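You operate a simulated robot arm through the tools that you are given. There is no shell and no other tool. Be economical: measure what you need, move in short steps, check, and stop when the job is done.

You run a simulated two-armed robot. Do the job below in one go: nothing can be reset, and whatever is moved stays where it is left.

JOB
Wipe up the spill on the top of the steel table with the grey rag there and put it back.

Only the result counts: the job must be done as asked and must still hold three seconds after the hand-in. Knocking over, shifting, dropping, spilling or breaking anything else fails it.

ROBOT AND FRAMES
Two 6-joint arms with two-finger parallel grippers on one trunk, on a base that drives. Base frame: it is fixed to the floor where the robot stands at the start and does not move with it; the origin is under the middle of the robot, x ahead of it, y to its left, z up. Readings come in m, rad, newtons and seconds.
The left shoulder is at the start at [0.06, 0.187, 1.072], the right one opposite. Payload 1.57 kg a hand.
The TCP of each hand is the grasp point between the finger pads, 0.03 m short of the fingertips. In the tool frame z runs along the fingers and y along their closing line. The gripper opens to 0.11 m. The fingers are 0.024 m wide and 0.012 m thick; the gripper's body (0.048 by 0.112 m) begins 0.078 m behind the TCP.
Orientation is that of the tool frame in the base frame, as a unit quaternion [w, x, y, z]. With the fingers straight down and closing along the base's y, the tool's x points along the base's -x, its y along +y and its z along -z.

CONTROLS
- The arms move only by the tool nudge_tool. It takes "left_steps", "right_steps" or both (then of equal length, played together; a hand with none holds still); each is a list that holds one entry, the list of rows, each a list of 7 numbers: the shift along the tool's x, y, z in cm, then the turn, a rotation vector about the tool's x, y, z in rad, then the gripper command, from -1 (fully open) to 1 (shut), values between in proportion. In form: [[[dx, dy, dz, ax, ay, az, gripper], ...]]. A call has 1 to 12 rows; each row is the pose to reach, as a shift and turn from the pose commanded when the call began, along the tool's axes at that moment. A row lasts 0.2 s, in which the tool goes at most 0.05 m and 0.15 rad; a call with a longer step from one row to the next is refused whole, and so is a gripper value outside its range. A pose out of reach is approached as far as the arm can. The call stops where the force on the tool passes 40 N (or 10 N more than at its start, if that is more) or the arm is blocked; 0.2 s more then pass. The fingers move at their own pace (about 0.153 m/s each) and stop on an object; they squeeze with about 31 N. The grip force told is the motor's: it shows also when the fingers shut on nothing. Time passes only in rows, and 0.2 s behind the last, so rows that repeat a pose let the fingers close. The reply holds the time, the measured pose of the TCP, the force on the tool along the base axes, the opening and the grip force, in the units named above and with some noise, with the torque about the TCP (base axes, N m) and any sound that the robot's microphone picked up, and new pictures: "views" is both (left out), scene, wrist or none (wrist: the cameras of the hands that moved).
- Cameras (640 x 400 px; columns grow to the right, rows downward): "scene" is now at [0.0028, 0.0325, 1.6037]; the picture's right is [0.48, -0.88, 0.00], its down [-0.74, -0.41, -0.53] and it looks along [0.47, 0.26, -0.85] (base axes); focal length 264 px, centre (320, 200). "left" rides on the left gripper at [0.07, -0.016, -0.141] in its tool frame; the picture's right is [0.23, 0.97, 0.00], its down [-0.86, 0.20, -0.48] and it looks along [-0.47, 0.11, 0.88] (tool axes); focal length 222 px, centre (320, 200). "right" rides on the right gripper at [0.07, 0.016, -0.141] in its tool frame; the picture's right is [-0.23, 0.97, 0.00], its down [-0.86, -0.20, -0.48] and it looks along [-0.47, -0.11, 0.88] (tool axes); focal length 222 px, centre (320, 200). There is no depth. A picture from a camera that has moved, and an enlarged one, comes with that camera's place and axes in the base frame and with its lens.
- lift_body(by): slides the trunk up (or, below 0, down) by that many m; the arms and the scene camera ride with it, the base frame stays. It gives what a move gives, with no picture.
- roll_base(legs): drives the robot by 1 to 6 legs, each [ahead, left, turn to the left] in m, m and rad, along the robot's own axes; the way and the turn of a leg run together, so that a leg with both is an arc; at most 1.5 m and 3.142 rad a leg. The arms and the cameras ride along, it lands a little off, and it stops where it bumps. It gives what a move gives, and a new picture of the scene camera.
- turn_head(pan, tilt): turns the head with the scene camera to pan (to the left, within 1.501 rad either way) and tilt (down, from -0.506 to 1.204), counted from straight ahead of the robot. It gives what a move gives, and a new picture of the scene camera.
- close_up(camera, box): a new picture of the part [left, top, right, bottom] of that camera's present view, enlarged. No time passes.
- finish_job(): hands the job in; it is judged then, once.

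Go step by step. Nothing tells you exact positions but the pictures and the camera data: compare them with the known pose of the tool, close in by small moves and look again before you grip or let go. The budget is 120 turns and 260 pictures, counting those below and the enlarged ones. Unless the task says otherwise, let go and move clear before handing in, and close with one line.

The tools are called after "Call:" by a JSON object that holds its "method" and its "body". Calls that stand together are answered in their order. nudge_tool: Moves the arms, as the interface text tells. Its arguments: {"type":"object","properties":{"left_steps":{"type":"array","items":{"type":"array","items":{"type":"array","items":{"type":"number"}}}},"right_steps":{"type":"array","items":{"type":"array","items":{"type":"array","items":{"type":"number"}}}},"views":{"type":"string","enum":["both","scene","wrist","none"]}},"required":[]} The other tools are called the same way: lift_body (by) slides the trunk up or down; roll_base (legs) drives the base; turn_head (pan, tilt) turns the head that bears the scene camera; close_up (camera, box) takes an enlarged picture of a part of a camera's view; finish_job () hands the job in.

At the start:

```text
time_s: 0.0
left_tcp_pos: [0.3459, 0.4629, 0.988]
left_tcp_rot: [-0.001, 0.0, 1.0, 0.0]
left_wrist_force: [0.1, 0.3, -0.4]
left_ft_torque: [-0.03, 0.01, -0.02]
left_opening: 0.1102
left_grip_force: 0.0
right_tcp_pos: [0.3429, 0.0291, 0.9816]
right_tcp_rot: [0.001, 0.0, 1.0, 0.0]
right_wrist_force: [-0.2, -0.1, 0.2]
right_ft_torque: [-0.03, -0.03, -0.03]
right_opening: 0.1101
right_grip_force: 0.0
trunk travel left (down, up): [-0.7, 0.29]
robot x, y, heading: [0.0006, -0.0024, -0.002]
head pan, tilt: [0.504, 1.007]
```

scene: 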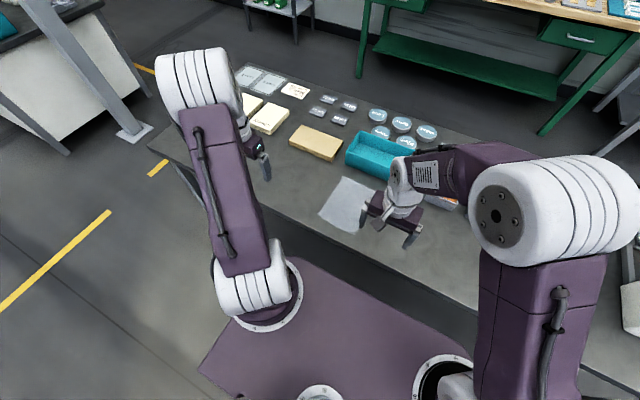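
right: 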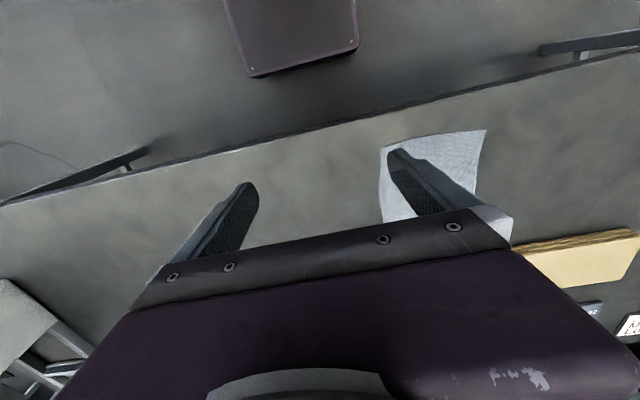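
left: 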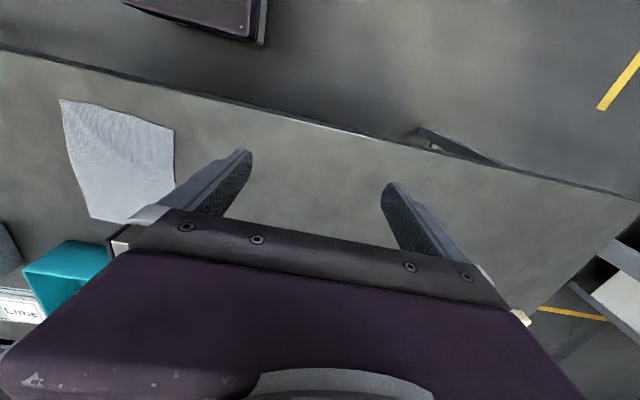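

I see a low grey table ahead with a pale grey rag, a teal bin, boxes, and small items; the spill isn't evident yet. I'll look around with the head.

Call:
{"method": "close_up", "body": {"camera": "scene", "box": [220, 50, 480, 250]}}

Call:
{"method": "turn_head", "body": {"pan": -0.5, "tilt": 0.9}}

```text
2.00 times, centred on (350, 150) of scene
camera zoom: at [0.0028, 0.0325, 1.6037], right [0.48, -0.88, 0.0], down [-0.74, -0.41, -0.53], along [0.47, 0.26, -0.85], focal length 528 px, centre (260, 300)
```

zoom: 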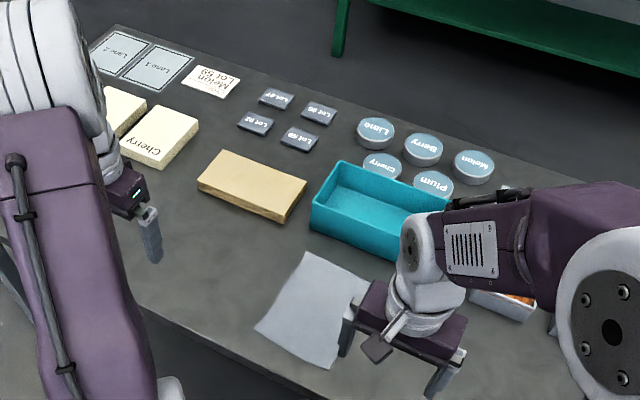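

```text
time_s: 1.3
left_tcp_pos: [0.3451, 0.462, 0.9867]
left_tcp_rot: [-0.001, 0.0, 1.0, 0.0]
left_wrist_force: [0.2, -0.5, 0.8]
left_ft_torque: [0.01, 0.0, 0.03]
left_opening: 0.1101
left_grip_force: 0.0
right_tcp_pos: [0.3413, 0.03, 0.9808]
right_tcp_rot: [0.0, 0.0, 1.0, 0.0]
right_wrist_force: [-0.1, 1.7, 0.7]
right_ft_torque: [0.01, -0.01, -0.01]
right_opening: 0.1102
right_grip_force: 0.0
trunk travel left (down, up): [-0.7, 0.29]
robot x, y, heading: [-0.0031, 0.0008, 0.0]
head pan, tilt: [-0.499, 0.901]
camera scene: at [0.0085, -0.037, 1.6114], right [-0.48, -0.88, 0.0], down [-0.69, 0.37, -0.62], along [0.55, -0.3, -0.78], focal length 264 px, centre (320, 200)
```

scene: 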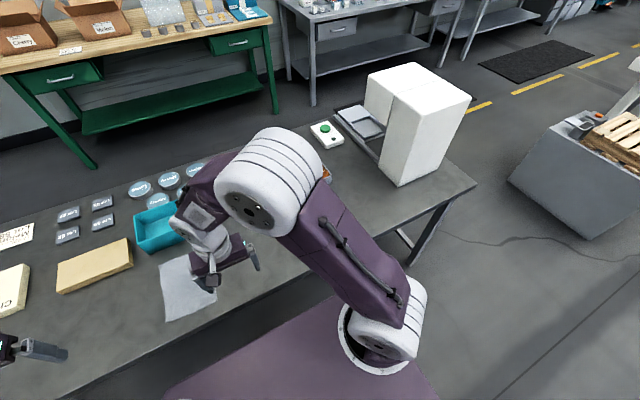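

The near table continues to the right with a box machine; no spill seen yet. I'll look at the other furniture.

Call:
{"method": "turn_head", "body": {"pan": -0.5, "tilt": 0.35}}

Call:
{"method": "turn_head", "body": {"pan": -1.45, "tilt": 0.4}}

Call:
{"method": "turn_head", "body": {"pan": 0.4, "tilt": 0.4}}

Call:
{"method": "turn_head", "body": {"pan": 1.4, "tilt": 0.4}}

```text
time_s: 2.2
left_tcp_pos: [0.3458, 0.4622, 0.9872]
left_tcp_rot: [0.0, 0.0, 1.0, 0.0]
left_wrist_force: [0.3, 0.7, 0.0]
left_ft_torque: [-0.02, 0.01, -0.02]
left_opening: 0.1098
left_grip_force: 0.0
right_tcp_pos: [0.3424, 0.0304, 0.9816]
right_tcp_rot: [0.0, 0.0, 1.0, 0.0]
right_wrist_force: [-1.2, 0.4, 0.3]
right_ft_torque: [0.03, -0.02, 0.01]
right_opening: 0.1099
right_grip_force: 0.0
trunk travel left (down, up): [-0.7, 0.29]
robot x, y, heading: [0.0004, -0.0003, -0.003]
head pan, tilt: [-0.499, 0.351]
camera scene: at [0.0239, -0.0455, 1.6589], right [-0.48, -0.88, 0.0], down [-0.3, 0.16, -0.94], along [0.82, -0.45, -0.34], focal length 264 px, centre (320, 200)
```

scene: 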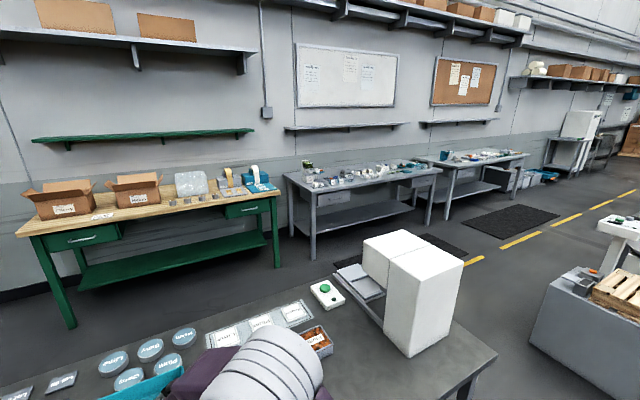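

```text
time_s: 3.5
left_tcp_pos: [0.3464, 0.463, 0.9871]
left_tcp_rot: [0.001, 0.0, 1.0, 0.001]
left_wrist_force: [0.4, -0.6, -0.8]
left_ft_torque: [0.01, -0.03, 0.01]
left_opening: 0.1099
left_grip_force: 0.2
right_tcp_pos: [0.3422, 0.0285, 0.9814]
right_tcp_rot: [0.0, 0.0, 1.0, 0.0]
right_wrist_force: [-0.2, 0.0, -0.3]
right_ft_torque: [-0.01, 0.01, 0.0]
right_opening: 0.1099
right_grip_force: 0.0
trunk travel left (down, up): [-0.7, 0.29]
robot x, y, heading: [0.0005, 0.0013, -0.0]
head pan, tilt: [-1.45, 0.4]
camera scene: at [-0.0465, -0.0929, 1.6545], right [-0.99, -0.12, 0.0], down [-0.05, 0.39, -0.92], along [0.11, -0.91, -0.39], focal length 264 px, centre (320, 200)
```

scene: 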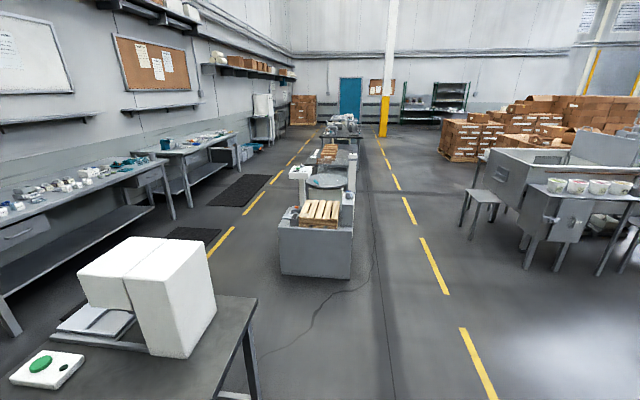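

```text
time_s: 5.3
left_tcp_pos: [0.3462, 0.4632, 0.9873]
left_tcp_rot: [0.001, -0.001, 1.0, 0.0]
left_wrist_force: [0.3, -1.0, -0.2]
left_ft_torque: [0.02, 0.01, 0.0]
left_opening: 0.11
left_grip_force: 0.0
right_tcp_pos: [0.341, 0.0302, 0.9815]
right_tcp_rot: [0.001, 0.001, 1.0, 0.0]
right_wrist_force: [0.4, -0.2, -0.2]
right_ft_torque: [0.01, -0.02, -0.01]
right_opening: 0.1096
right_grip_force: 0.1
trunk travel left (down, up): [-0.7, 0.29]
robot x, y, heading: [-0.001, 0.0062, -0.002]
head pan, tilt: [0.4, 0.4]
camera scene: at [0.0276, 0.035, 1.6544], right [0.39, -0.92, 0.0], down [-0.36, -0.15, -0.92], along [0.85, 0.36, -0.39], focal length 264 px, centre (320, 200)
```

scene: 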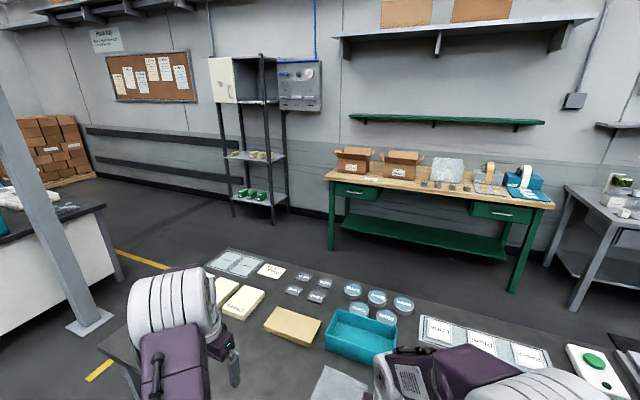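

```text
time_s: 6.6
left_tcp_pos: [0.345, 0.4621, 0.9872]
left_tcp_rot: [0.0, 0.0, 1.0, 0.0]
left_wrist_force: [-1.0, 0.1, 0.2]
left_ft_torque: [-0.01, -0.01, -0.03]
left_opening: 0.1099
left_grip_force: 0.0
right_tcp_pos: [0.3419, 0.0301, 0.9809]
right_tcp_rot: [0.0, 0.0, 1.0, -0.001]
right_wrist_force: [0.0, -0.4, 0.5]
right_ft_torque: [0.01, 0.04, -0.01]
right_opening: 0.1099
right_grip_force: 0.1
trunk travel left (down, up): [-0.7, 0.29]
robot x, y, heading: [-0.0053, 0.0005, 0.005]
head pan, tilt: [1.4, 0.4]
camera scene: at [-0.0419, 0.0903, 1.6544], right [0.99, -0.17, 0.0], down [-0.07, -0.38, -0.92], along [0.16, 0.91, -0.39], focal length 264 px, centre (320, 200)
```

scene: 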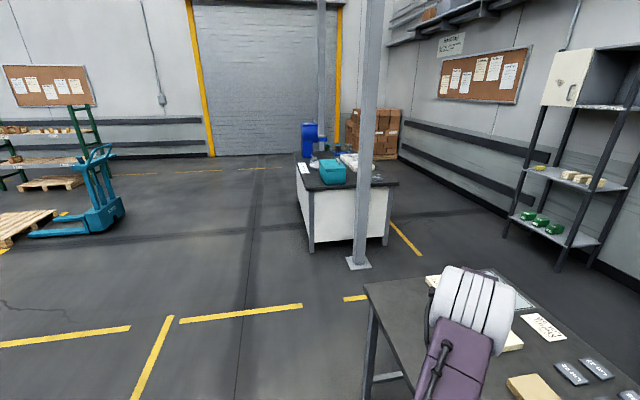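

The near table carries a grey rag, but I haven't found the spill. I'll zoom in on the left cabinet and then look at the near table's hidden parts.

Call:
{"method": "close_up", "body": {"camera": "scene", "box": [270, 110, 430, 210]}}

Call:
{"method": "turn_head", "body": {"pan": -0.7, "tilt": 0.6}}

Call:
{"method": "close_up", "body": {"camera": "scene", "box": [160, 20, 400, 170]}}

Call:
{"method": "turn_head", "body": {"pan": 0.0, "tilt": 0.9}}

Call:
{"method": "close_up", "body": {"camera": "scene", "box": [100, 100, 540, 375]}}

```text
4.00 times, centred on (350, 160) of scene
camera zoom: at [-0.0419, 0.0903, 1.6544], right [0.99, -0.17, 0.0], down [-0.07, -0.38, -0.92], along [0.16, 0.91, -0.39], focal length 1056 px, centre (200, 360)
```

zoom: 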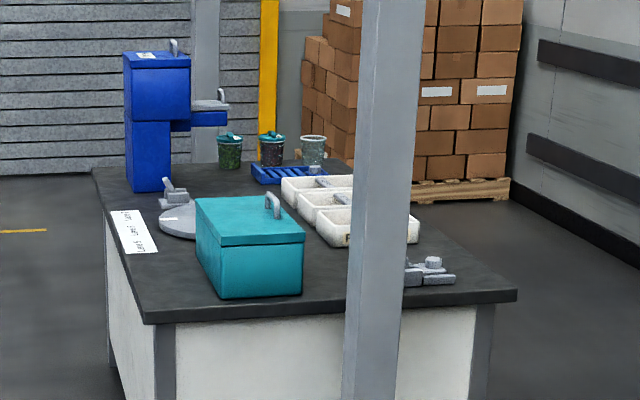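

```text
time_s: 8.6
left_tcp_pos: [0.3457, 0.4618, 0.987]
left_tcp_rot: [0.0, 0.001, 1.0, 0.0]
left_wrist_force: [0.5, -0.2, 0.0]
left_ft_torque: [0.03, 0.0, 0.0]
left_opening: 0.1099
left_grip_force: 0.0
right_tcp_pos: [0.3424, 0.0299, 0.9811]
right_tcp_rot: [0.0, 0.0, 1.0, 0.001]
right_wrist_force: [0.3, 0.1, -0.2]
right_ft_torque: [0.02, 0.05, 0.02]
right_opening: 0.11
right_grip_force: 0.0
trunk travel left (down, up): [-0.7, 0.29]
robot x, y, heading: [-0.0024, 0.0001, 0.003]
head pan, tilt: [-0.7, 0.6]
camera scene: at [0.0099, -0.0578, 1.6362], right [-0.64, -0.77, 0.0], down [-0.43, 0.36, -0.83], along [0.63, -0.53, -0.56], focal length 264 px, centre (320, 200)
```

scene: 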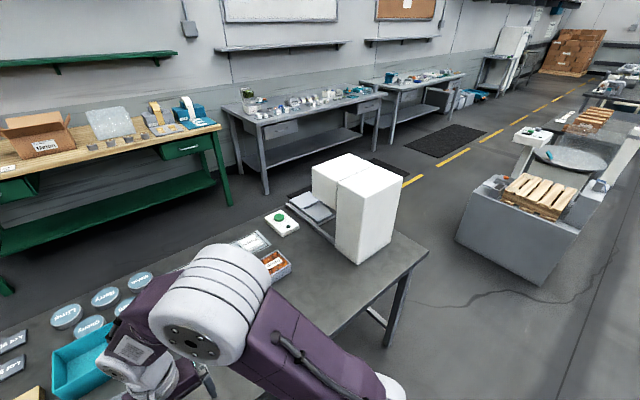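

```text
2.67 times, centred on (280, 95) of scene
camera zoom: at [0.0099, -0.0578, 1.6362], right [-0.64, -0.77, 0.0], down [-0.43, 0.36, -0.83], along [0.63, -0.53, -0.56], focal length 704 px, centre (427, 480)
```

zoom: 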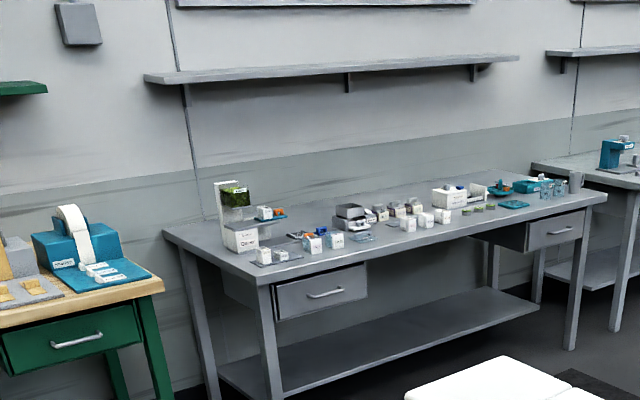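

```text
time_s: 9.6
left_tcp_pos: [0.3452, 0.4616, 0.9875]
left_tcp_rot: [-0.001, 0.0, 1.0, 0.0]
left_wrist_force: [-0.4, -0.3, -1.1]
left_ft_torque: [0.0, 0.0, 0.0]
left_opening: 0.11
left_grip_force: 0.0
right_tcp_pos: [0.3422, 0.0292, 0.9803]
right_tcp_rot: [0.0, 0.0, 1.0, 0.0]
right_wrist_force: [0.5, -1.4, 0.2]
right_ft_torque: [-0.05, -0.03, 0.01]
right_opening: 0.1102
right_grip_force: 0.1
trunk travel left (down, up): [-0.7, 0.29]
robot x, y, heading: [-0.0008, 0.0019, -0.002]
head pan, tilt: [0.0, 0.901]
camera scene: at [0.0177, -0.0011, 1.6115], right [0.0, -1.0, 0.0], down [-0.78, 0.0, -0.62], along [0.62, 0.0, -0.78], focal length 264 px, centre (320, 200)
```

scene: 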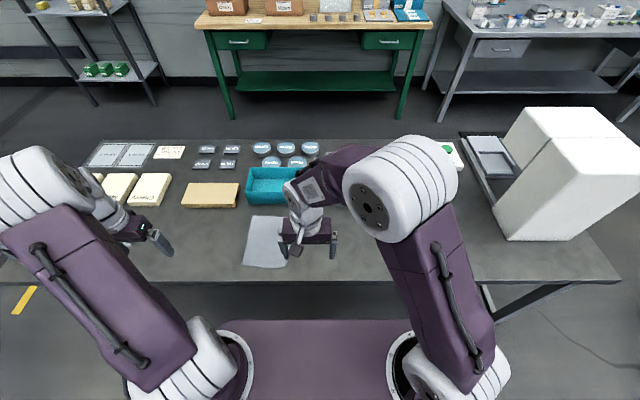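

```text
1.45 times, centred on (320, 238) of scene
camera zoom: at [0.0177, -0.0011, 1.6115], right [0.0, -1.0, 0.0], down [-0.78, 0.0, -0.62], along [0.62, 0.0, -0.78], focal length 384 px, centre (320, 146)
```

zoom: 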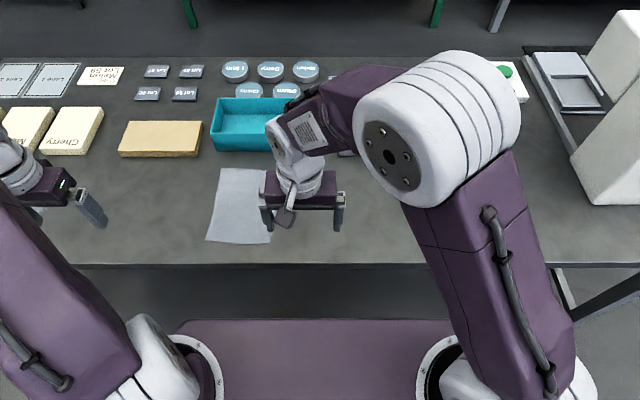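

The area behind the right arm is hidden. I'll swing the right hand up and to the right, then look again.

Call:
{"method": "nudge_tool", "body": {"right_steps": [[[0, -4, -2, 0, 0, 0, -1], [0, -8, -4, 0, 0, 0, -1], [0, -12, -6, 0, 0, 0, -1], [0, -16, -6, 0, 0, 0, -1], [0, -20, -6, 0, 0, 0, -1], [0, -24, -6, 0, 0, 0, -1], [0, -28, -6, 0, 0, 0, -1], [0, -32, -6, 0, 0, 0, -1], [0, -36, -6, 0, 0, 0, -1]]], "views": "both"}}

```text
time_s: 11.6
left_tcp_pos: [0.3454, 0.461, 0.9879]
left_tcp_rot: [0.0, 0.0, 1.0, 0.002]
left_wrist_force: [-0.1, 0.3, 0.2]
left_ft_torque: [-0.03, -0.02, 0.01]
left_opening: 0.1101
left_grip_force: 0.0
right_tcp_pos: [0.3435, -0.3302, 1.0393]
right_tcp_rot: [0.0, 0.0, 1.0, 0.0]
right_wrist_force: [-1.0, 0.1, -0.1]
right_ft_torque: [0.03, 0.0, -0.02]
right_opening: 0.1099
right_grip_force: 0.1
trunk travel left (down, up): [-0.7, 0.29]
robot x, y, heading: [0.0003, 0.0, 0.002]
head pan, tilt: [0.0, 0.901]
camera scene: at [0.0179, -0.0027, 1.6114], right [0.0, -1.0, 0.0], down [-0.78, 0.0, -0.62], along [0.62, 0.0, -0.78], focal length 264 px, centre (320, 200)
camera right: at [0.2735, -0.316, 1.1814], right [0.23, 0.97, 0.0], down [0.86, -0.2, 0.48], along [0.47, -0.11, -0.88], focal length 222 px, centre (320, 200)
```

scene: 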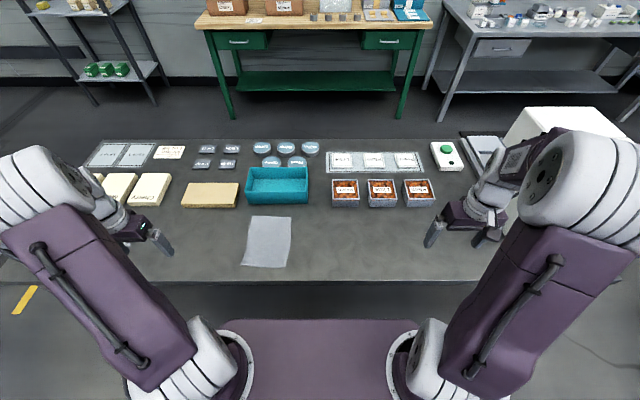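
right: 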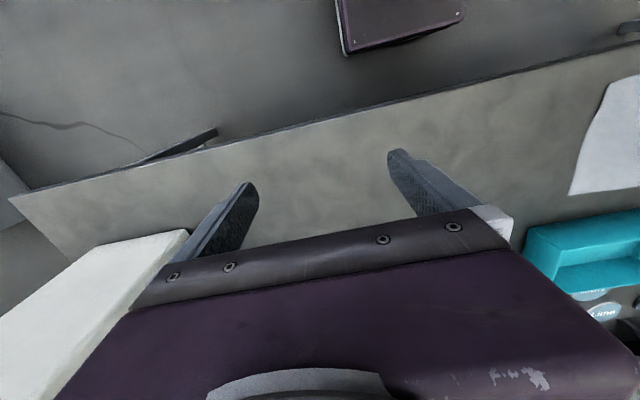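

No evident spill in the uncovered area; zooming to check for a faint stain, and then looking at the part hidden by the left arm.

Call:
{"method": "close_up", "body": {"camera": "scene", "box": [230, 130, 440, 280]}}

Call:
{"method": "close_up", "body": {"camera": "scene", "box": [70, 130, 260, 280]}}

Call:
{"method": "close_up", "body": {"camera": "left", "box": [0, 0, 640, 400]}}

Call:
{"method": "nudge_tool", "body": {"left_steps": [[[3, 2, -3, 0, 0, 0, -1], [6, 4, -6, 0, 0, 0, -1], [9, 6, -9, 0, 0, 0, -1], [11, 9, -12, 0, 0, 0, -1]]], "views": "both"}}

```text
2.67 times, centred on (335, 205) of scene
camera zoom: at [0.0179, -0.0027, 1.6114], right [0.0, -1.0, 0.0], down [-0.78, 0.0, -0.62], along [0.62, 0.0, -0.78], focal length 704 px, centre (280, 187)
```

zoom: 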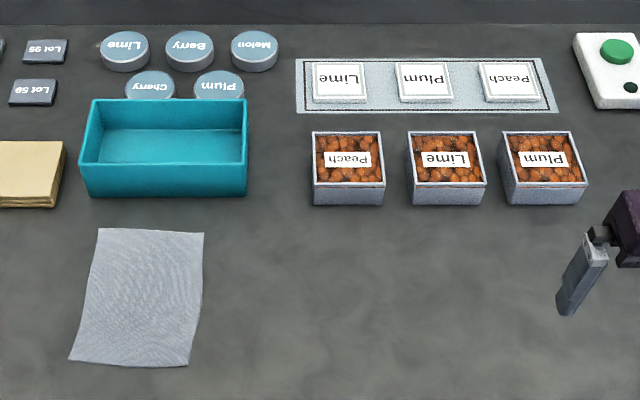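

```text
2.67 times, centred on (165, 205) of scene
camera zoom: at [0.0179, -0.0027, 1.6114], right [0.0, -1.0, 0.0], down [-0.78, 0.0, -0.62], along [0.62, 0.0, -0.78], focal length 704 px, centre (733, 187)
```

zoom: 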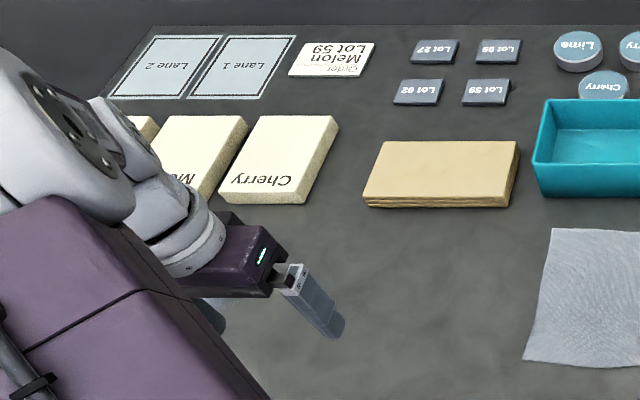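

```text
1.00 times, centred on (320, 200) of left (not enlarged: the box is as wide or as high as the picture)
camera zoom: at [0.276, 0.4453, 1.1286], right [-0.23, 0.97, 0.0], down [0.86, 0.2, 0.48], along [0.47, 0.11, -0.88], focal length 222 px, centre (320, 200)
```

zoom: 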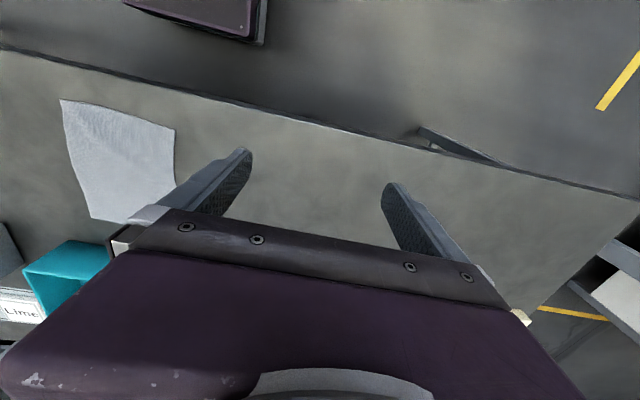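

```text
time_s: 12.6
left_tcp_pos: [0.2351, 0.5537, 1.107]
left_tcp_rot: [0.0, -0.001, 1.0, 0.0]
left_wrist_force: [0.7, 1.3, -0.3]
left_ft_torque: [-0.01, -0.01, 0.02]
left_opening: 0.1101
left_grip_force: 0.0
right_tcp_pos: [0.3425, -0.33, 1.0401]
right_tcp_rot: [0.0, 0.001, 1.0, 0.001]
right_wrist_force: [0.2, -0.3, 0.0]
right_ft_torque: [-0.02, -0.02, 0.0]
right_opening: 0.1103
right_grip_force: 0.1
trunk travel left (down, up): [-0.7, 0.29]
robot x, y, heading: [-0.0011, -0.0022, 0.005]
head pan, tilt: [0.0, 0.901]
camera scene: at [0.0165, 0.0, 1.6114], right [0.0, -1.0, 0.0], down [-0.78, 0.0, -0.62], along [0.62, 0.0, -0.78], focal length 264 px, centre (320, 200)
camera left: at [0.1644, 0.537, 1.247], right [-0.23, 0.97, 0.0], down [0.85, 0.2, 0.48], along [0.47, 0.11, -0.88], focal length 222 px, centre (320, 200)
```

scene: 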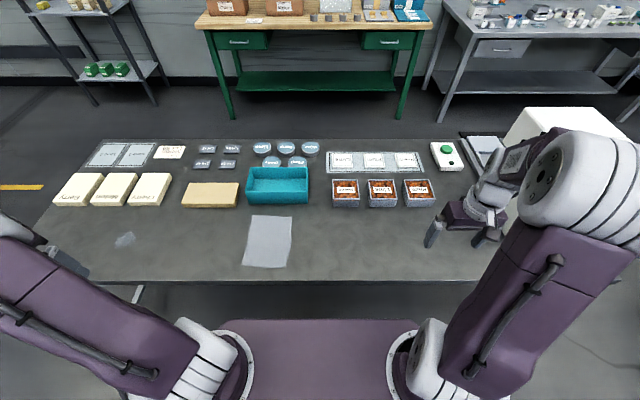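
left: 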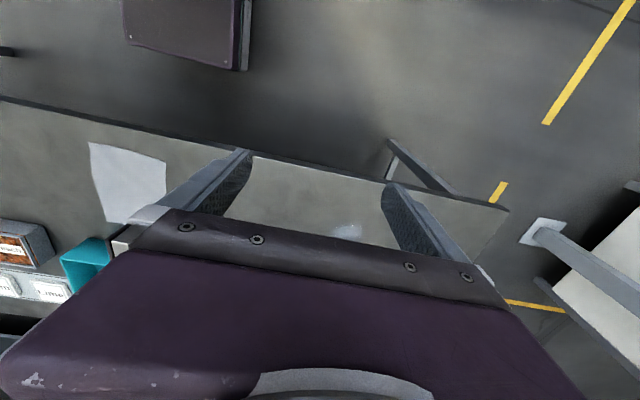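

There is the spill: a pale wet patch at about (0.47, 0.68), table top at z≈0.80; the rag is centred at about (0.49, 0.18). I'll bring the left hand over the rag to inspect it.

Call:
{"method": "close_up", "body": {"camera": "scene", "box": [80, 200, 200, 280]}}

Call:
{"method": "nudge_tool", "body": {"left_steps": [[[-2.3, -3.4, 1.4, 0, 0, 0, -1], [-4.6, -6.8, 2.8, 0, 0, 0, -1], [-6.9, -10.2, 4.2, 0, 0, 0, -1], [-9.2, -13.6, 5.6, 0, 0, 0, -1], [-11.5, -17, 7, 0, 0, 0, -1], [-13.8, -20.4, 8.4, 0, 0, 0, -1], [-16.1, -23.8, 9.8, 0, 0, 0, -1], [-18.4, -27.2, 11.2, 0, 0, 0, -1], [-20.7, -30.6, 12.6, 0, 0, 0, -1], [-23, -34, 14, 0, 0, 0, -1], [-25.1, -37.4, 15.2, 0, 0, 0, -1]]]}}

```text
5.00 times, centred on (140, 240) of scene
camera zoom: at [0.0165, 0.0, 1.6114], right [0.0, -1.0, 0.0], down [-0.78, 0.0, -0.62], along [0.62, 0.0, -0.78], focal length 1321 px, centre (1220, 0)
```

zoom: 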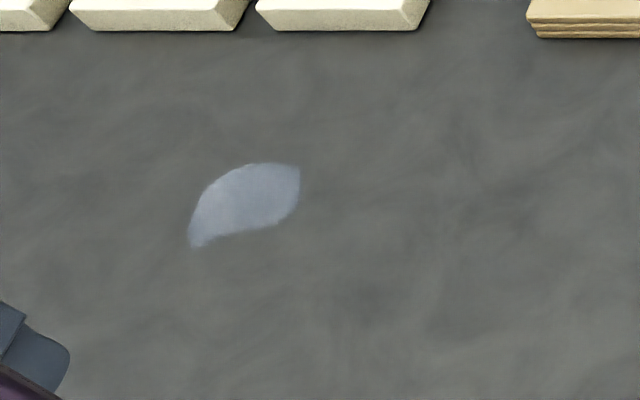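

```text
time_s: 15.0
left_tcp_pos: [0.4875, 0.1786, 0.956]
left_tcp_rot: [0.001, 0.0, 1.0, 0.001]
left_wrist_force: [0.2, -0.4, -0.4]
left_ft_torque: [0.0, 0.02, 0.0]
left_opening: 0.1099
left_grip_force: 0.1
right_tcp_pos: [0.3433, -0.3306, 1.0395]
right_tcp_rot: [-0.001, -0.001, 1.0, 0.0]
right_wrist_force: [-0.8, 0.0, 0.0]
right_ft_torque: [0.03, 0.0, -0.02]
right_opening: 0.1099
right_grip_force: 0.0
trunk travel left (down, up): [-0.7, 0.29]
robot x, y, heading: [0.0005, 0.0005, 0.004]
head pan, tilt: [0.0, 0.901]
camera scene: at [0.0189, -0.0024, 1.6114], right [0.0, -1.0, 0.0], down [-0.78, 0.0, -0.62], along [0.62, 0.0, -0.78], focal length 264 px, centre (320, 200)
camera left: at [0.4173, 0.1617, 1.0967], right [-0.23, 0.97, 0.0], down [0.86, 0.2, 0.48], along [0.47, 0.11, -0.88], focal length 222 px, centre (320, 200)
```

scene: 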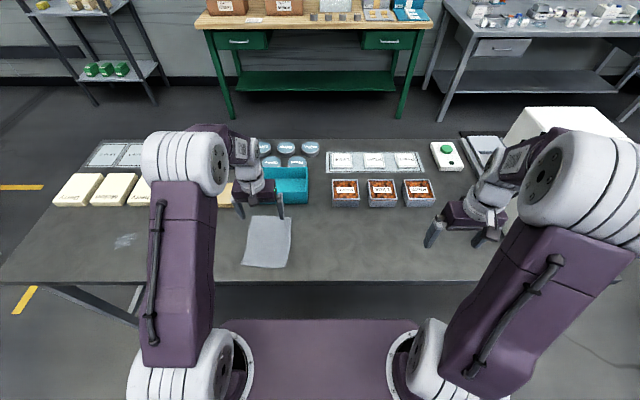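
left: 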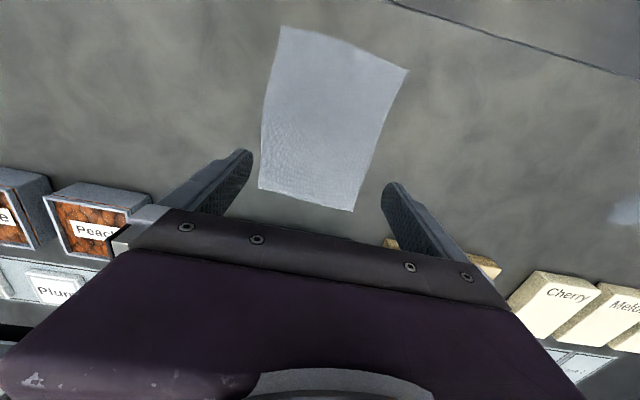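

The rag is flat, about 0.15 × 0.20 m, and its place agrees from both cameras, so the table is at z≈0.80. I'll go down over its centre with the fingers half open, stopping just above.

Call:
{"method": "nudge_tool", "body": {"left_steps": [[[0, 0, 3, 0, 0, 0, 0], [0, 0, 6, 0, 0, 0, 0.1], [0, 0, 9, 0, 0, 0, 0.1], [0, 0, 11, 0, 0, 0, 0.1], [0, 0, 11, 0, 0, 0, 0.1]]]}}

```text
time_s: 16.2
left_tcp_pos: [0.4878, 0.1796, 0.8457]
left_tcp_rot: [0.0, 0.001, 1.0, 0.0]
left_wrist_force: [-0.7, -0.9, 0.3]
left_ft_torque: [0.04, -0.02, -0.05]
left_opening: 0.0498
left_grip_force: 0.0
right_tcp_pos: [0.3423, -0.3306, 1.0408]
right_tcp_rot: [0.0, 0.001, 1.0, 0.0]
right_wrist_force: [-0.6, -0.8, -0.4]
right_ft_torque: [0.04, -0.04, 0.01]
right_opening: 0.1101
right_grip_force: 0.0
trunk travel left (down, up): [-0.7, 0.29]
robot x, y, heading: [0.0009, -0.0008, 0.0]
head pan, tilt: [0.0, 0.901]
camera scene: at [0.0173, -0.0013, 1.6114], right [0.0, -1.0, 0.0], down [-0.78, 0.0, -0.62], along [0.62, 0.0, -0.78], focal length 264 px, centre (320, 200)
camera left: at [0.417, 0.1624, 0.9865], right [-0.23, 0.97, 0.0], down [0.85, 0.2, 0.48], along [0.47, 0.11, -0.88], focal length 222 px, centre (320, 200)
```

scene: 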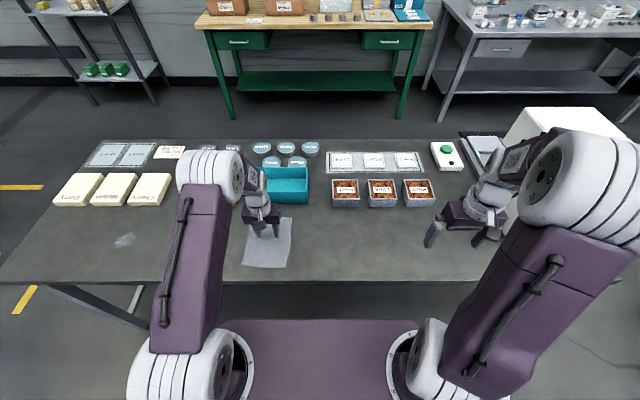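
left: 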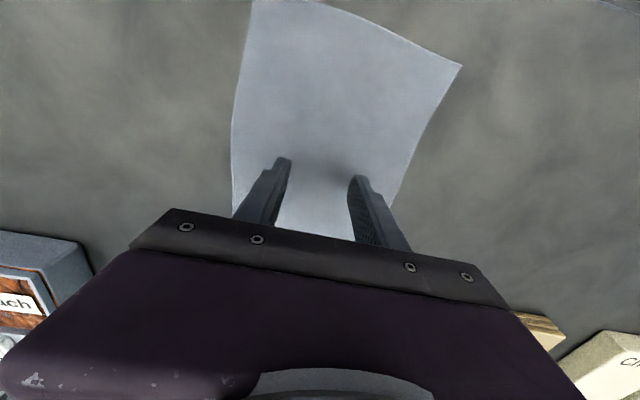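

The fingers are over the rag's middle, about 1.5 cm up. Lowering slowly to touch.

Call:
{"method": "nudge_tool", "body": {"left_steps": [[[0, 0, 0.5, 0, 0, 0, 0.1], [0, 0, 0.9, 0, 0, 0, 0.1], [0, 0, 1.2, 0, 0, 0, 0.1], [0, 0, 1.4, 0, 0, 0, 0.1]]], "views": "wrist"}}

```text
time_s: 17.2
left_tcp_pos: [0.4865, 0.1792, 0.8316]
left_tcp_rot: [0.001, 0.0, 1.0, 0.001]
left_wrist_force: [0.6, 0.1, 2.9]
left_ft_torque: [0.02, -0.03, -0.02]
left_opening: 0.0497
left_grip_force: 0.1
right_tcp_pos: [0.3425, -0.3307, 1.0408]
right_tcp_rot: [0.001, 0.0, 1.0, 0.0]
right_wrist_force: [0.5, 0.0, -0.4]
right_ft_torque: [0.01, -0.06, 0.03]
right_opening: 0.1104
right_grip_force: 0.0
trunk travel left (down, up): [-0.7, 0.29]
robot x, y, heading: [-0.0006, -0.0005, 0.0]
head pan, tilt: [0.0, 0.901]
camera left: at [0.4165, 0.1627, 0.9725], right [-0.23, 0.97, 0.0], down [0.85, 0.2, 0.48], along [0.47, 0.11, -0.88], focal length 222 px, centre (320, 200)
```

left: 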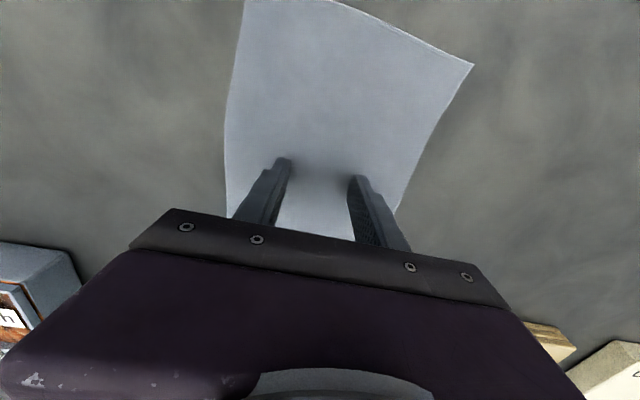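

Contact shows at about 3 N. I'll press a touch more and close the fingers to gather the cloth.

Call:
{"method": "nudge_tool", "body": {"left_steps": [[[0, 0, 0.15, 0, 0, 0, 0.1], [0, 0, 0.15, 0, 0, 0, 0.4], [0, 0, 0.15, 0, 0, 0, 0.7], [0, 0, 0.15, 0, 0, 0, 1], [0, 0, 0.15, 0, 0, 0, 1], [0, 0, 0.15, 0, 0, 0, 1]]], "views": "wrist"}}

```text
time_s: 18.6
left_tcp_pos: [0.4864, 0.1792, 0.8316]
left_tcp_rot: [0.002, 0.0, 1.0, 0.001]
left_wrist_force: [3.0, -2.4, 25.5]
left_ft_torque: [-0.08, 0.03, 0.01]
left_opening: 0.0029
left_grip_force: 24.1
right_tcp_pos: [0.3405, -0.3321, 1.0398]
right_tcp_rot: [0.0, 0.0, 1.0, 0.0]
right_wrist_force: [-0.3, 0.6, 0.1]
right_ft_torque: [0.0, -0.03, 0.03]
right_opening: 0.1102
right_grip_force: 0.0
trunk travel left (down, up): [-0.7, 0.29]
robot x, y, heading: [-0.003, 0.0008, -0.004]
head pan, tilt: [0.0, 0.901]
camera left: at [0.4154, 0.1615, 0.9721], right [-0.23, 0.97, 0.0], down [0.85, 0.2, 0.48], along [0.47, 0.11, -0.88], focal length 222 px, centre (320, 200)
```

left: 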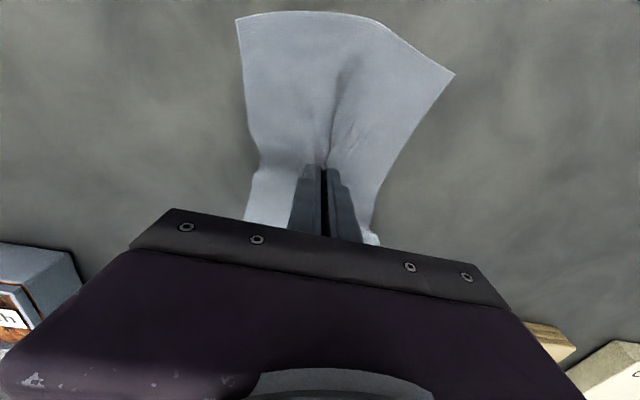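

The cloth is bunched and pinched (3 mm between the pads). I'll lift to check it holds.

Call:
{"method": "nudge_tool", "body": {"left_steps": [[[0, 0, -1, 0, 0, 0, 1], [0, 0, -3, 0, 0, 0, 1], [0, 0, -5, 0, 0, 0, 1], [0, 0, -7, 0, 0, 0, 1]]]}}

```text
time_s: 19.6
left_tcp_pos: [0.4852, 0.1785, 0.8999]
left_tcp_rot: [0.001, 0.0, 1.0, 0.0]
left_wrist_force: [-0.7, 0.3, 0.2]
left_ft_torque: [-0.02, -0.02, 0.02]
left_opening: 0.0027
left_grip_force: 24.2
right_tcp_pos: [0.3436, -0.3295, 1.0413]
right_tcp_rot: [-0.001, 0.0, 1.0, 0.0]
right_wrist_force: [0.3, -0.1, 0.0]
right_ft_torque: [0.01, -0.04, 0.01]
right_opening: 0.1099
right_grip_force: 0.0
trunk travel left (down, up): [-0.7, 0.29]
robot x, y, heading: [0.0017, 0.0016, 0.001]
head pan, tilt: [0.0, 0.901]
camera scene: at [0.0172, -0.0012, 1.6114], right [0.0, -1.0, 0.0], down [-0.78, 0.0, -0.62], along [0.62, 0.0, -0.78], focal length 264 px, centre (320, 200)
camera left: at [0.4159, 0.1619, 1.0408], right [-0.23, 0.97, 0.0], down [0.86, 0.2, 0.48], along [0.47, 0.11, -0.88], focal length 222 px, centre (320, 200)
```

scene: 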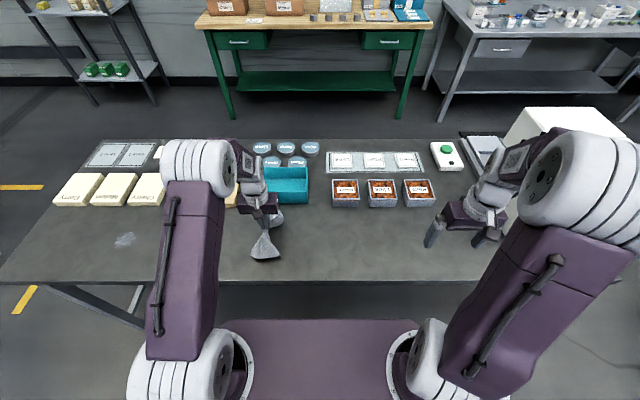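
left: 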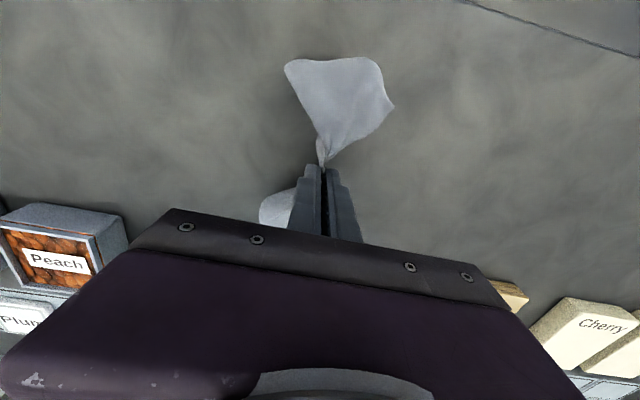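

The rag is held and hangs free. I'll raise it a little and drive left 0.4 m along the table so the spill is within the left hand's reach.

Call:
{"method": "nudge_tool", "body": {"left_steps": [[[0, 0, -3, 0, 0, 0, 1], [0, 0, -6, 0, 0, 0, 1]]], "views": "none"}}

Call:
{"method": "roll_base", "body": {"legs": [[0, 0.2, 0], [0, 0.2, 0]]}}

```text
time_s: 20.2
left_tcp_pos: [0.4854, 0.1784, 0.9611]
left_tcp_rot: [0.001, 0.0, 1.0, 0.0]
left_wrist_force: [-0.7, -1.1, 0.2]
left_ft_torque: [0.01, -0.02, 0.03]
left_opening: 0.0028
left_grip_force: 23.9
right_tcp_pos: [0.3428, -0.3315, 1.0404]
right_tcp_rot: [0.0, -0.001, 1.0, 0.0]
right_wrist_force: [0.3, -0.6, 0.2]
right_ft_torque: [0.0, -0.02, 0.02]
right_opening: 0.11
right_grip_force: 0.0
trunk travel left (down, up): [-0.7, 0.29]
robot x, y, heading: [-0.0004, 0.0012, 0.004]
head pan, tilt: [0.0, 0.901]
```

```text
time_s: 23.0
left_tcp_pos: [0.4863, 0.5721, 0.9583]
left_tcp_rot: [0.001, 0.001, 1.0, 0.001]
left_wrist_force: [-0.5, 0.4, -0.8]
left_ft_torque: [0.0, 0.04, 0.0]
left_opening: 0.0029
left_grip_force: 24.1
right_tcp_pos: [0.342, 0.0641, 1.0401]
right_tcp_rot: [-0.001, 0.001, 1.0, 0.0]
right_wrist_force: [0.7, 0.8, 1.0]
right_ft_torque: [-0.01, 0.01, -0.05]
right_opening: 0.1102
right_grip_force: 0.1
trunk travel left (down, up): [-0.7, 0.29]
robot x, y, heading: [-0.0035, 0.3963, -0.001]
head pan, tilt: [0.0, 0.901]
camera scene: at [0.018, 0.3933, 1.6114], right [0.0, -1.0, 0.0], down [-0.78, 0.0, -0.62], along [0.62, 0.0, -0.78], focal length 264 px, centre (320, 200)
```

scene: 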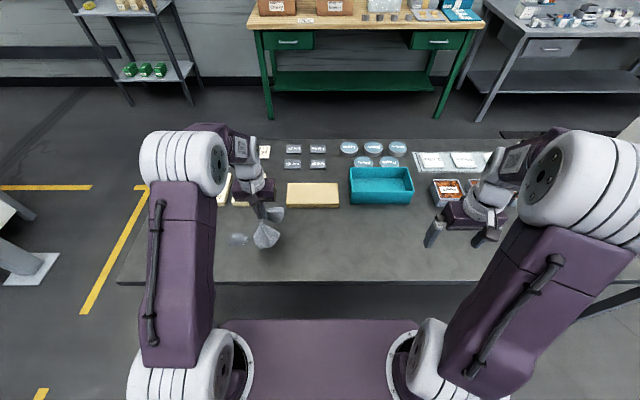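

I'm by the spill, measured again at about (0.485, 0.682). I'll lower the rag just right of it.

Call:
{"method": "nudge_tool", "body": {"left_steps": [[[0, 2, 3, 0, 0, 0, 1], [0, 3.5, 6, 0, 0, 0, 1], [0, 3.5, 9, 0, 0, 0, 1], [0, 3.5, 11, 0, 0, 0, 1], [0, 3.5, 12, 0, 0, 0, 1], [0, 3.5, 12, 0, 0, 0, 1]]]}}

```text
time_s: 24.4
left_tcp_pos: [0.4881, 0.6088, 0.8382]
left_tcp_rot: [0.001, 0.001, 1.0, 0.001]
left_wrist_force: [0.0, 0.0, -0.1]
left_ft_torque: [-0.02, -0.01, 0.0]
left_opening: 0.0028
left_grip_force: 24.4
right_tcp_pos: [0.3435, 0.065, 1.0403]
right_tcp_rot: [0.0, 0.0, 1.0, 0.0]
right_wrist_force: [0.2, 0.4, 0.3]
right_ft_torque: [-0.03, 0.04, -0.01]
right_opening: 0.1099
right_grip_force: 0.1
trunk travel left (down, up): [-0.7, 0.29]
robot x, y, heading: [0.0012, 0.394, 0.0]
head pan, tilt: [0.0, 0.901]
camera scene: at [0.0179, 0.3939, 1.6114], right [0.0, -1.0, 0.0], down [-0.78, 0.0, -0.62], along [0.62, 0.0, -0.78], focal length 264 px, centre (320, 200)
camera left: at [0.4176, 0.592, 0.9797], right [-0.23, 0.97, 0.0], down [0.86, 0.2, 0.48], along [0.47, 0.11, -0.88], focal length 222 px, centre (320, 200)
```

scene: 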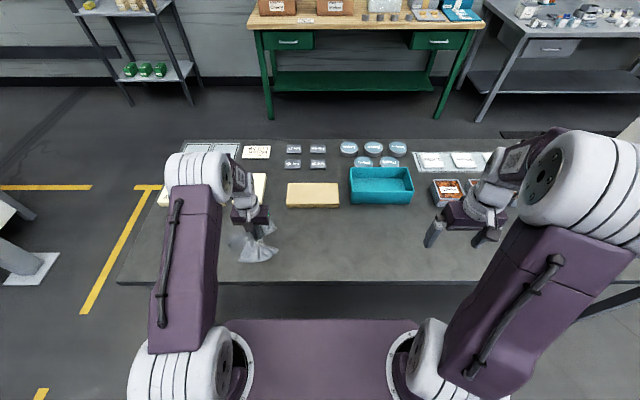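
left: 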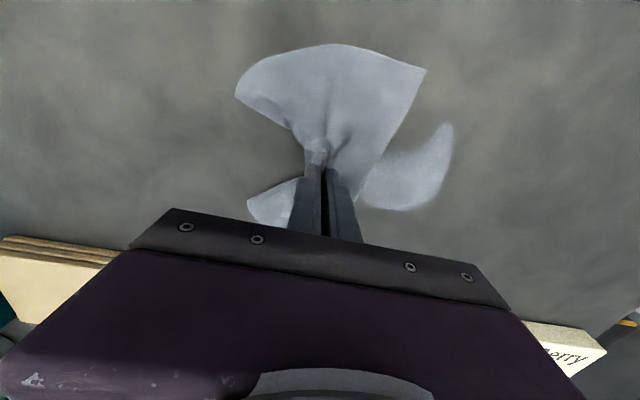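

The spill spans about x 0.42–0.515, y 0.63–0.72. I'll press lightly and wipe across it in strokes.

Call:
{"method": "nudge_tool", "body": {"left_steps": [[[1, 0, 0.6, 0, 0, 0, 1], [1, 4, 0.6, 0, 0, 0, 1], [1, 8, 0.6, 0, 0, 0, 1], [1, 12, 0.6, 0, 0, 0, 1], [3.5, 12, 0.6, 0, 0, 0, 1], [3.5, 8, 0.6, 0, 0, 0, 1], [3.5, 4, 0.6, 0, 0, 0, 1], [3.5, 0, 0.6, 0, 0, 0, 1]]]}}

```text
time_s: 26.2
left_tcp_pos: [0.4511, 0.6078, 0.8342]
left_tcp_rot: [0.002, 0.0, 1.0, 0.001]
left_wrist_force: [-0.2, 2.6, 5.3]
left_ft_torque: [0.03, -0.06, 0.0]
left_opening: 0.0026
left_grip_force: 24.0
right_tcp_pos: [0.3412, 0.0648, 1.0406]
right_tcp_rot: [0.0, -0.001, 1.0, 0.0]
right_wrist_force: [0.4, -0.6, 0.1]
right_ft_torque: [0.03, -0.01, 0.0]
right_opening: 0.11
right_grip_force: 0.0
trunk travel left (down, up): [-0.7, 0.29]
robot x, y, heading: [-0.0037, 0.3945, -0.003]
head pan, tilt: [0.0, 0.901]
camera scene: at [0.0168, 0.3927, 1.6114], right [0.0, -1.0, 0.0], down [-0.78, 0.0, -0.62], along [0.62, 0.0, -0.78], focal length 264 px, centre (320, 200)
camera left: at [0.3809, 0.591, 0.9747], right [-0.23, 0.97, 0.0], down [0.85, 0.2, 0.48], along [0.47, 0.11, -0.88], focal length 222 px, centre (320, 200)
```

scene: 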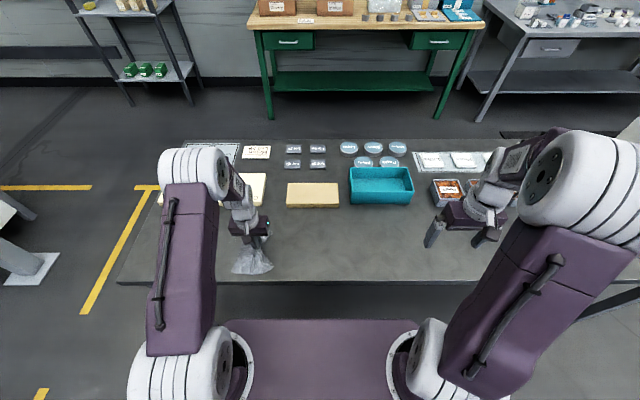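
left: 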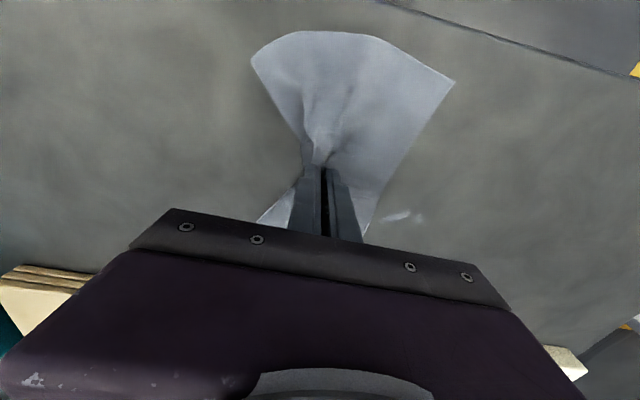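

Most of the spill has gone; a streak remains around (0.48, 0.69). I'll go over it with more strokes further ahead.

Call:
{"method": "nudge_tool", "body": {"left_steps": [[[-3.5, 2, 0.2, 0, 0, 0, 1], [-3.5, 5, 0.2, 0, 0, 0, 1], [-3.5, 9, 0.2, 0, 0, 0, 1], [-3.5, 13, 0.2, 0, 0, 0, 1], [-5.5, 13, 0.2, 0, 0, 0, 1], [-5.5, 9, 0.2, 0, 0, 0, 1], [-5.5, 5, 0.2, 0, 0, 0, 1], [-2, 3, 0.2, 0, 0, 0, 1], [-2, 7, 0.2, 0, 0, 0, 1], [-2, 11, 0.2, 0, 0, 0, 1], [0, 7, 0.2, 0, 0, 0, 1], [0, 3, 0.2, 0, 0, 0, 1]]], "views": "wrist"}}

Call:
{"method": "nudge_tool", "body": {"left_steps": [[[0, 0, -3, 0, 0, 0, 1], [0, -4, -7, 0, 0, 0, 1], [0, -8, -10, 0, 0, 0, 1], [0, -12, -12, 0, 0, 0, 1], [0, -16, -12, 0, 0, 0, 1]]]}}

Call:
{"method": "close_up", "body": {"camera": "scene", "box": [180, 200, 320, 290]}}

```text
time_s: 28.8
left_tcp_pos: [0.451, 0.6369, 0.8339]
left_tcp_rot: [0.0, 0.0, 1.0, 0.002]
left_wrist_force: [-2.8, 3.8, 18.5]
left_ft_torque: [0.02, -0.03, 0.03]
left_opening: 0.0027
left_grip_force: 24.1
right_tcp_pos: [0.3426, 0.0638, 1.0399]
right_tcp_rot: [0.001, 0.001, 1.0, 0.002]
right_wrist_force: [-0.4, -0.2, -0.8]
right_ft_torque: [0.01, 0.01, -0.03]
right_opening: 0.1102
right_grip_force: 0.2
trunk travel left (down, up): [-0.7, 0.29]
robot x, y, heading: [-0.0052, 0.3949, -0.004]
head pan, tilt: [0.0, 0.901]
camera left: at [0.3803, 0.6207, 0.9743], right [-0.23, 0.97, 0.0], down [0.86, 0.2, 0.48], along [0.47, 0.11, -0.88], focal length 222 px, centre (320, 200)
```

left: 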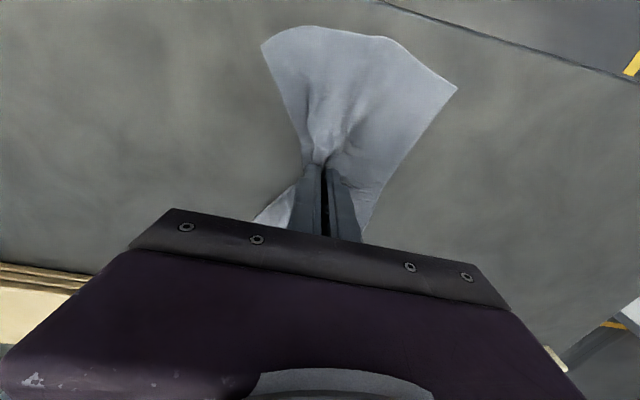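

```text
refused: row 2 steps farther than a row can; nothing moved
```

```text
4.44 times, centred on (250, 245) of scene
camera zoom: at [0.016, 0.3924, 1.6115], right [0.0, -1.0, 0.0], down [-0.78, 0.0, -0.62], along [0.62, 0.0, -0.78], focal length 1174 px, centre (631, 0)
```

zoom: 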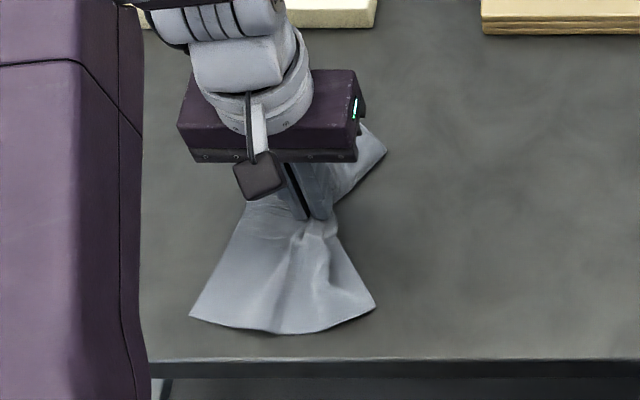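

Looks clean around the rag; I'll lift and move right so the whole place can be seen.

Call:
{"method": "nudge_tool", "body": {"left_steps": [[[0, 0, -3, 0, 0, 0, 1], [0, -2, -6, 0, 0, 0, 1], [0, -4.5, -9.5, 0, 0, 0, 1], [0, -8.5, -12, 0, 0, 0, 1], [0, -12.5, -12, 0, 0, 0, 1], [0, -16.5, -12, 0, 0, 0, 1], [0, -20, -12, 0, 0, 0, 1]]]}}

Call:
{"method": "close_up", "body": {"camera": "scene", "box": [180, 200, 320, 290]}}

```text
time_s: 30.4
left_tcp_pos: [0.4517, 0.4371, 0.9512]
left_tcp_rot: [0.0, 0.0, 1.0, 0.001]
left_wrist_force: [0.5, 1.0, -0.4]
left_ft_torque: [0.0, 0.01, -0.02]
left_opening: 0.0029
left_grip_force: 23.9
right_tcp_pos: [0.3439, 0.0643, 1.04]
right_tcp_rot: [0.0, 0.001, 1.0, 0.0]
right_wrist_force: [-0.6, -0.1, 0.1]
right_ft_torque: [0.03, 0.01, 0.03]
right_opening: 0.1099
right_grip_force: 0.1
trunk travel left (down, up): [-0.7, 0.29]
robot x, y, heading: [-0.004, 0.3943, 0.001]
head pan, tilt: [0.0, 0.901]
camera scene: at [0.0178, 0.3926, 1.6114], right [0.0, -1.0, 0.0], down [-0.78, 0.0, -0.62], along [0.62, 0.0, -0.78], focal length 264 px, centre (320, 200)
camera left: at [0.382, 0.4212, 1.0934], right [-0.23, 0.97, 0.0], down [0.86, 0.2, 0.48], along [0.47, 0.11, -0.88], focal length 222 px, centre (320, 200)
```

scene: 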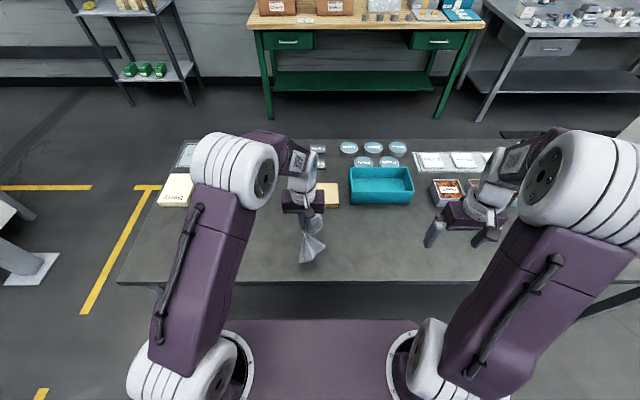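
left: 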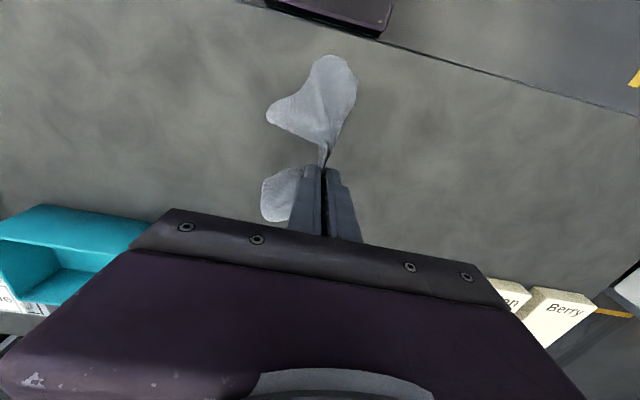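

```text
4.44 times, centred on (250, 245) of scene
camera zoom: at [0.0178, 0.3926, 1.6114], right [0.0, -1.0, 0.0], down [-0.78, 0.0, -0.62], along [0.62, 0.0, -0.78], focal length 1174 px, centre (631, 0)
```

zoom: 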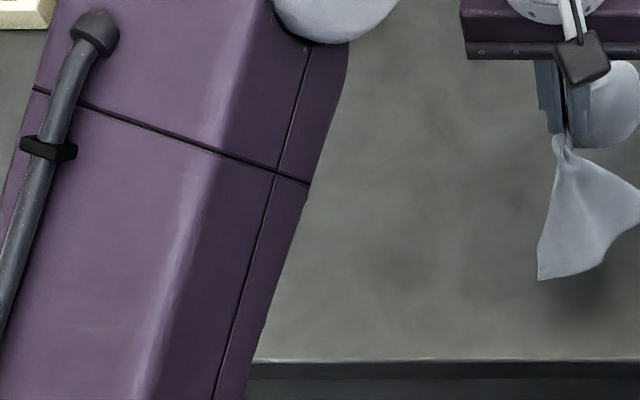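

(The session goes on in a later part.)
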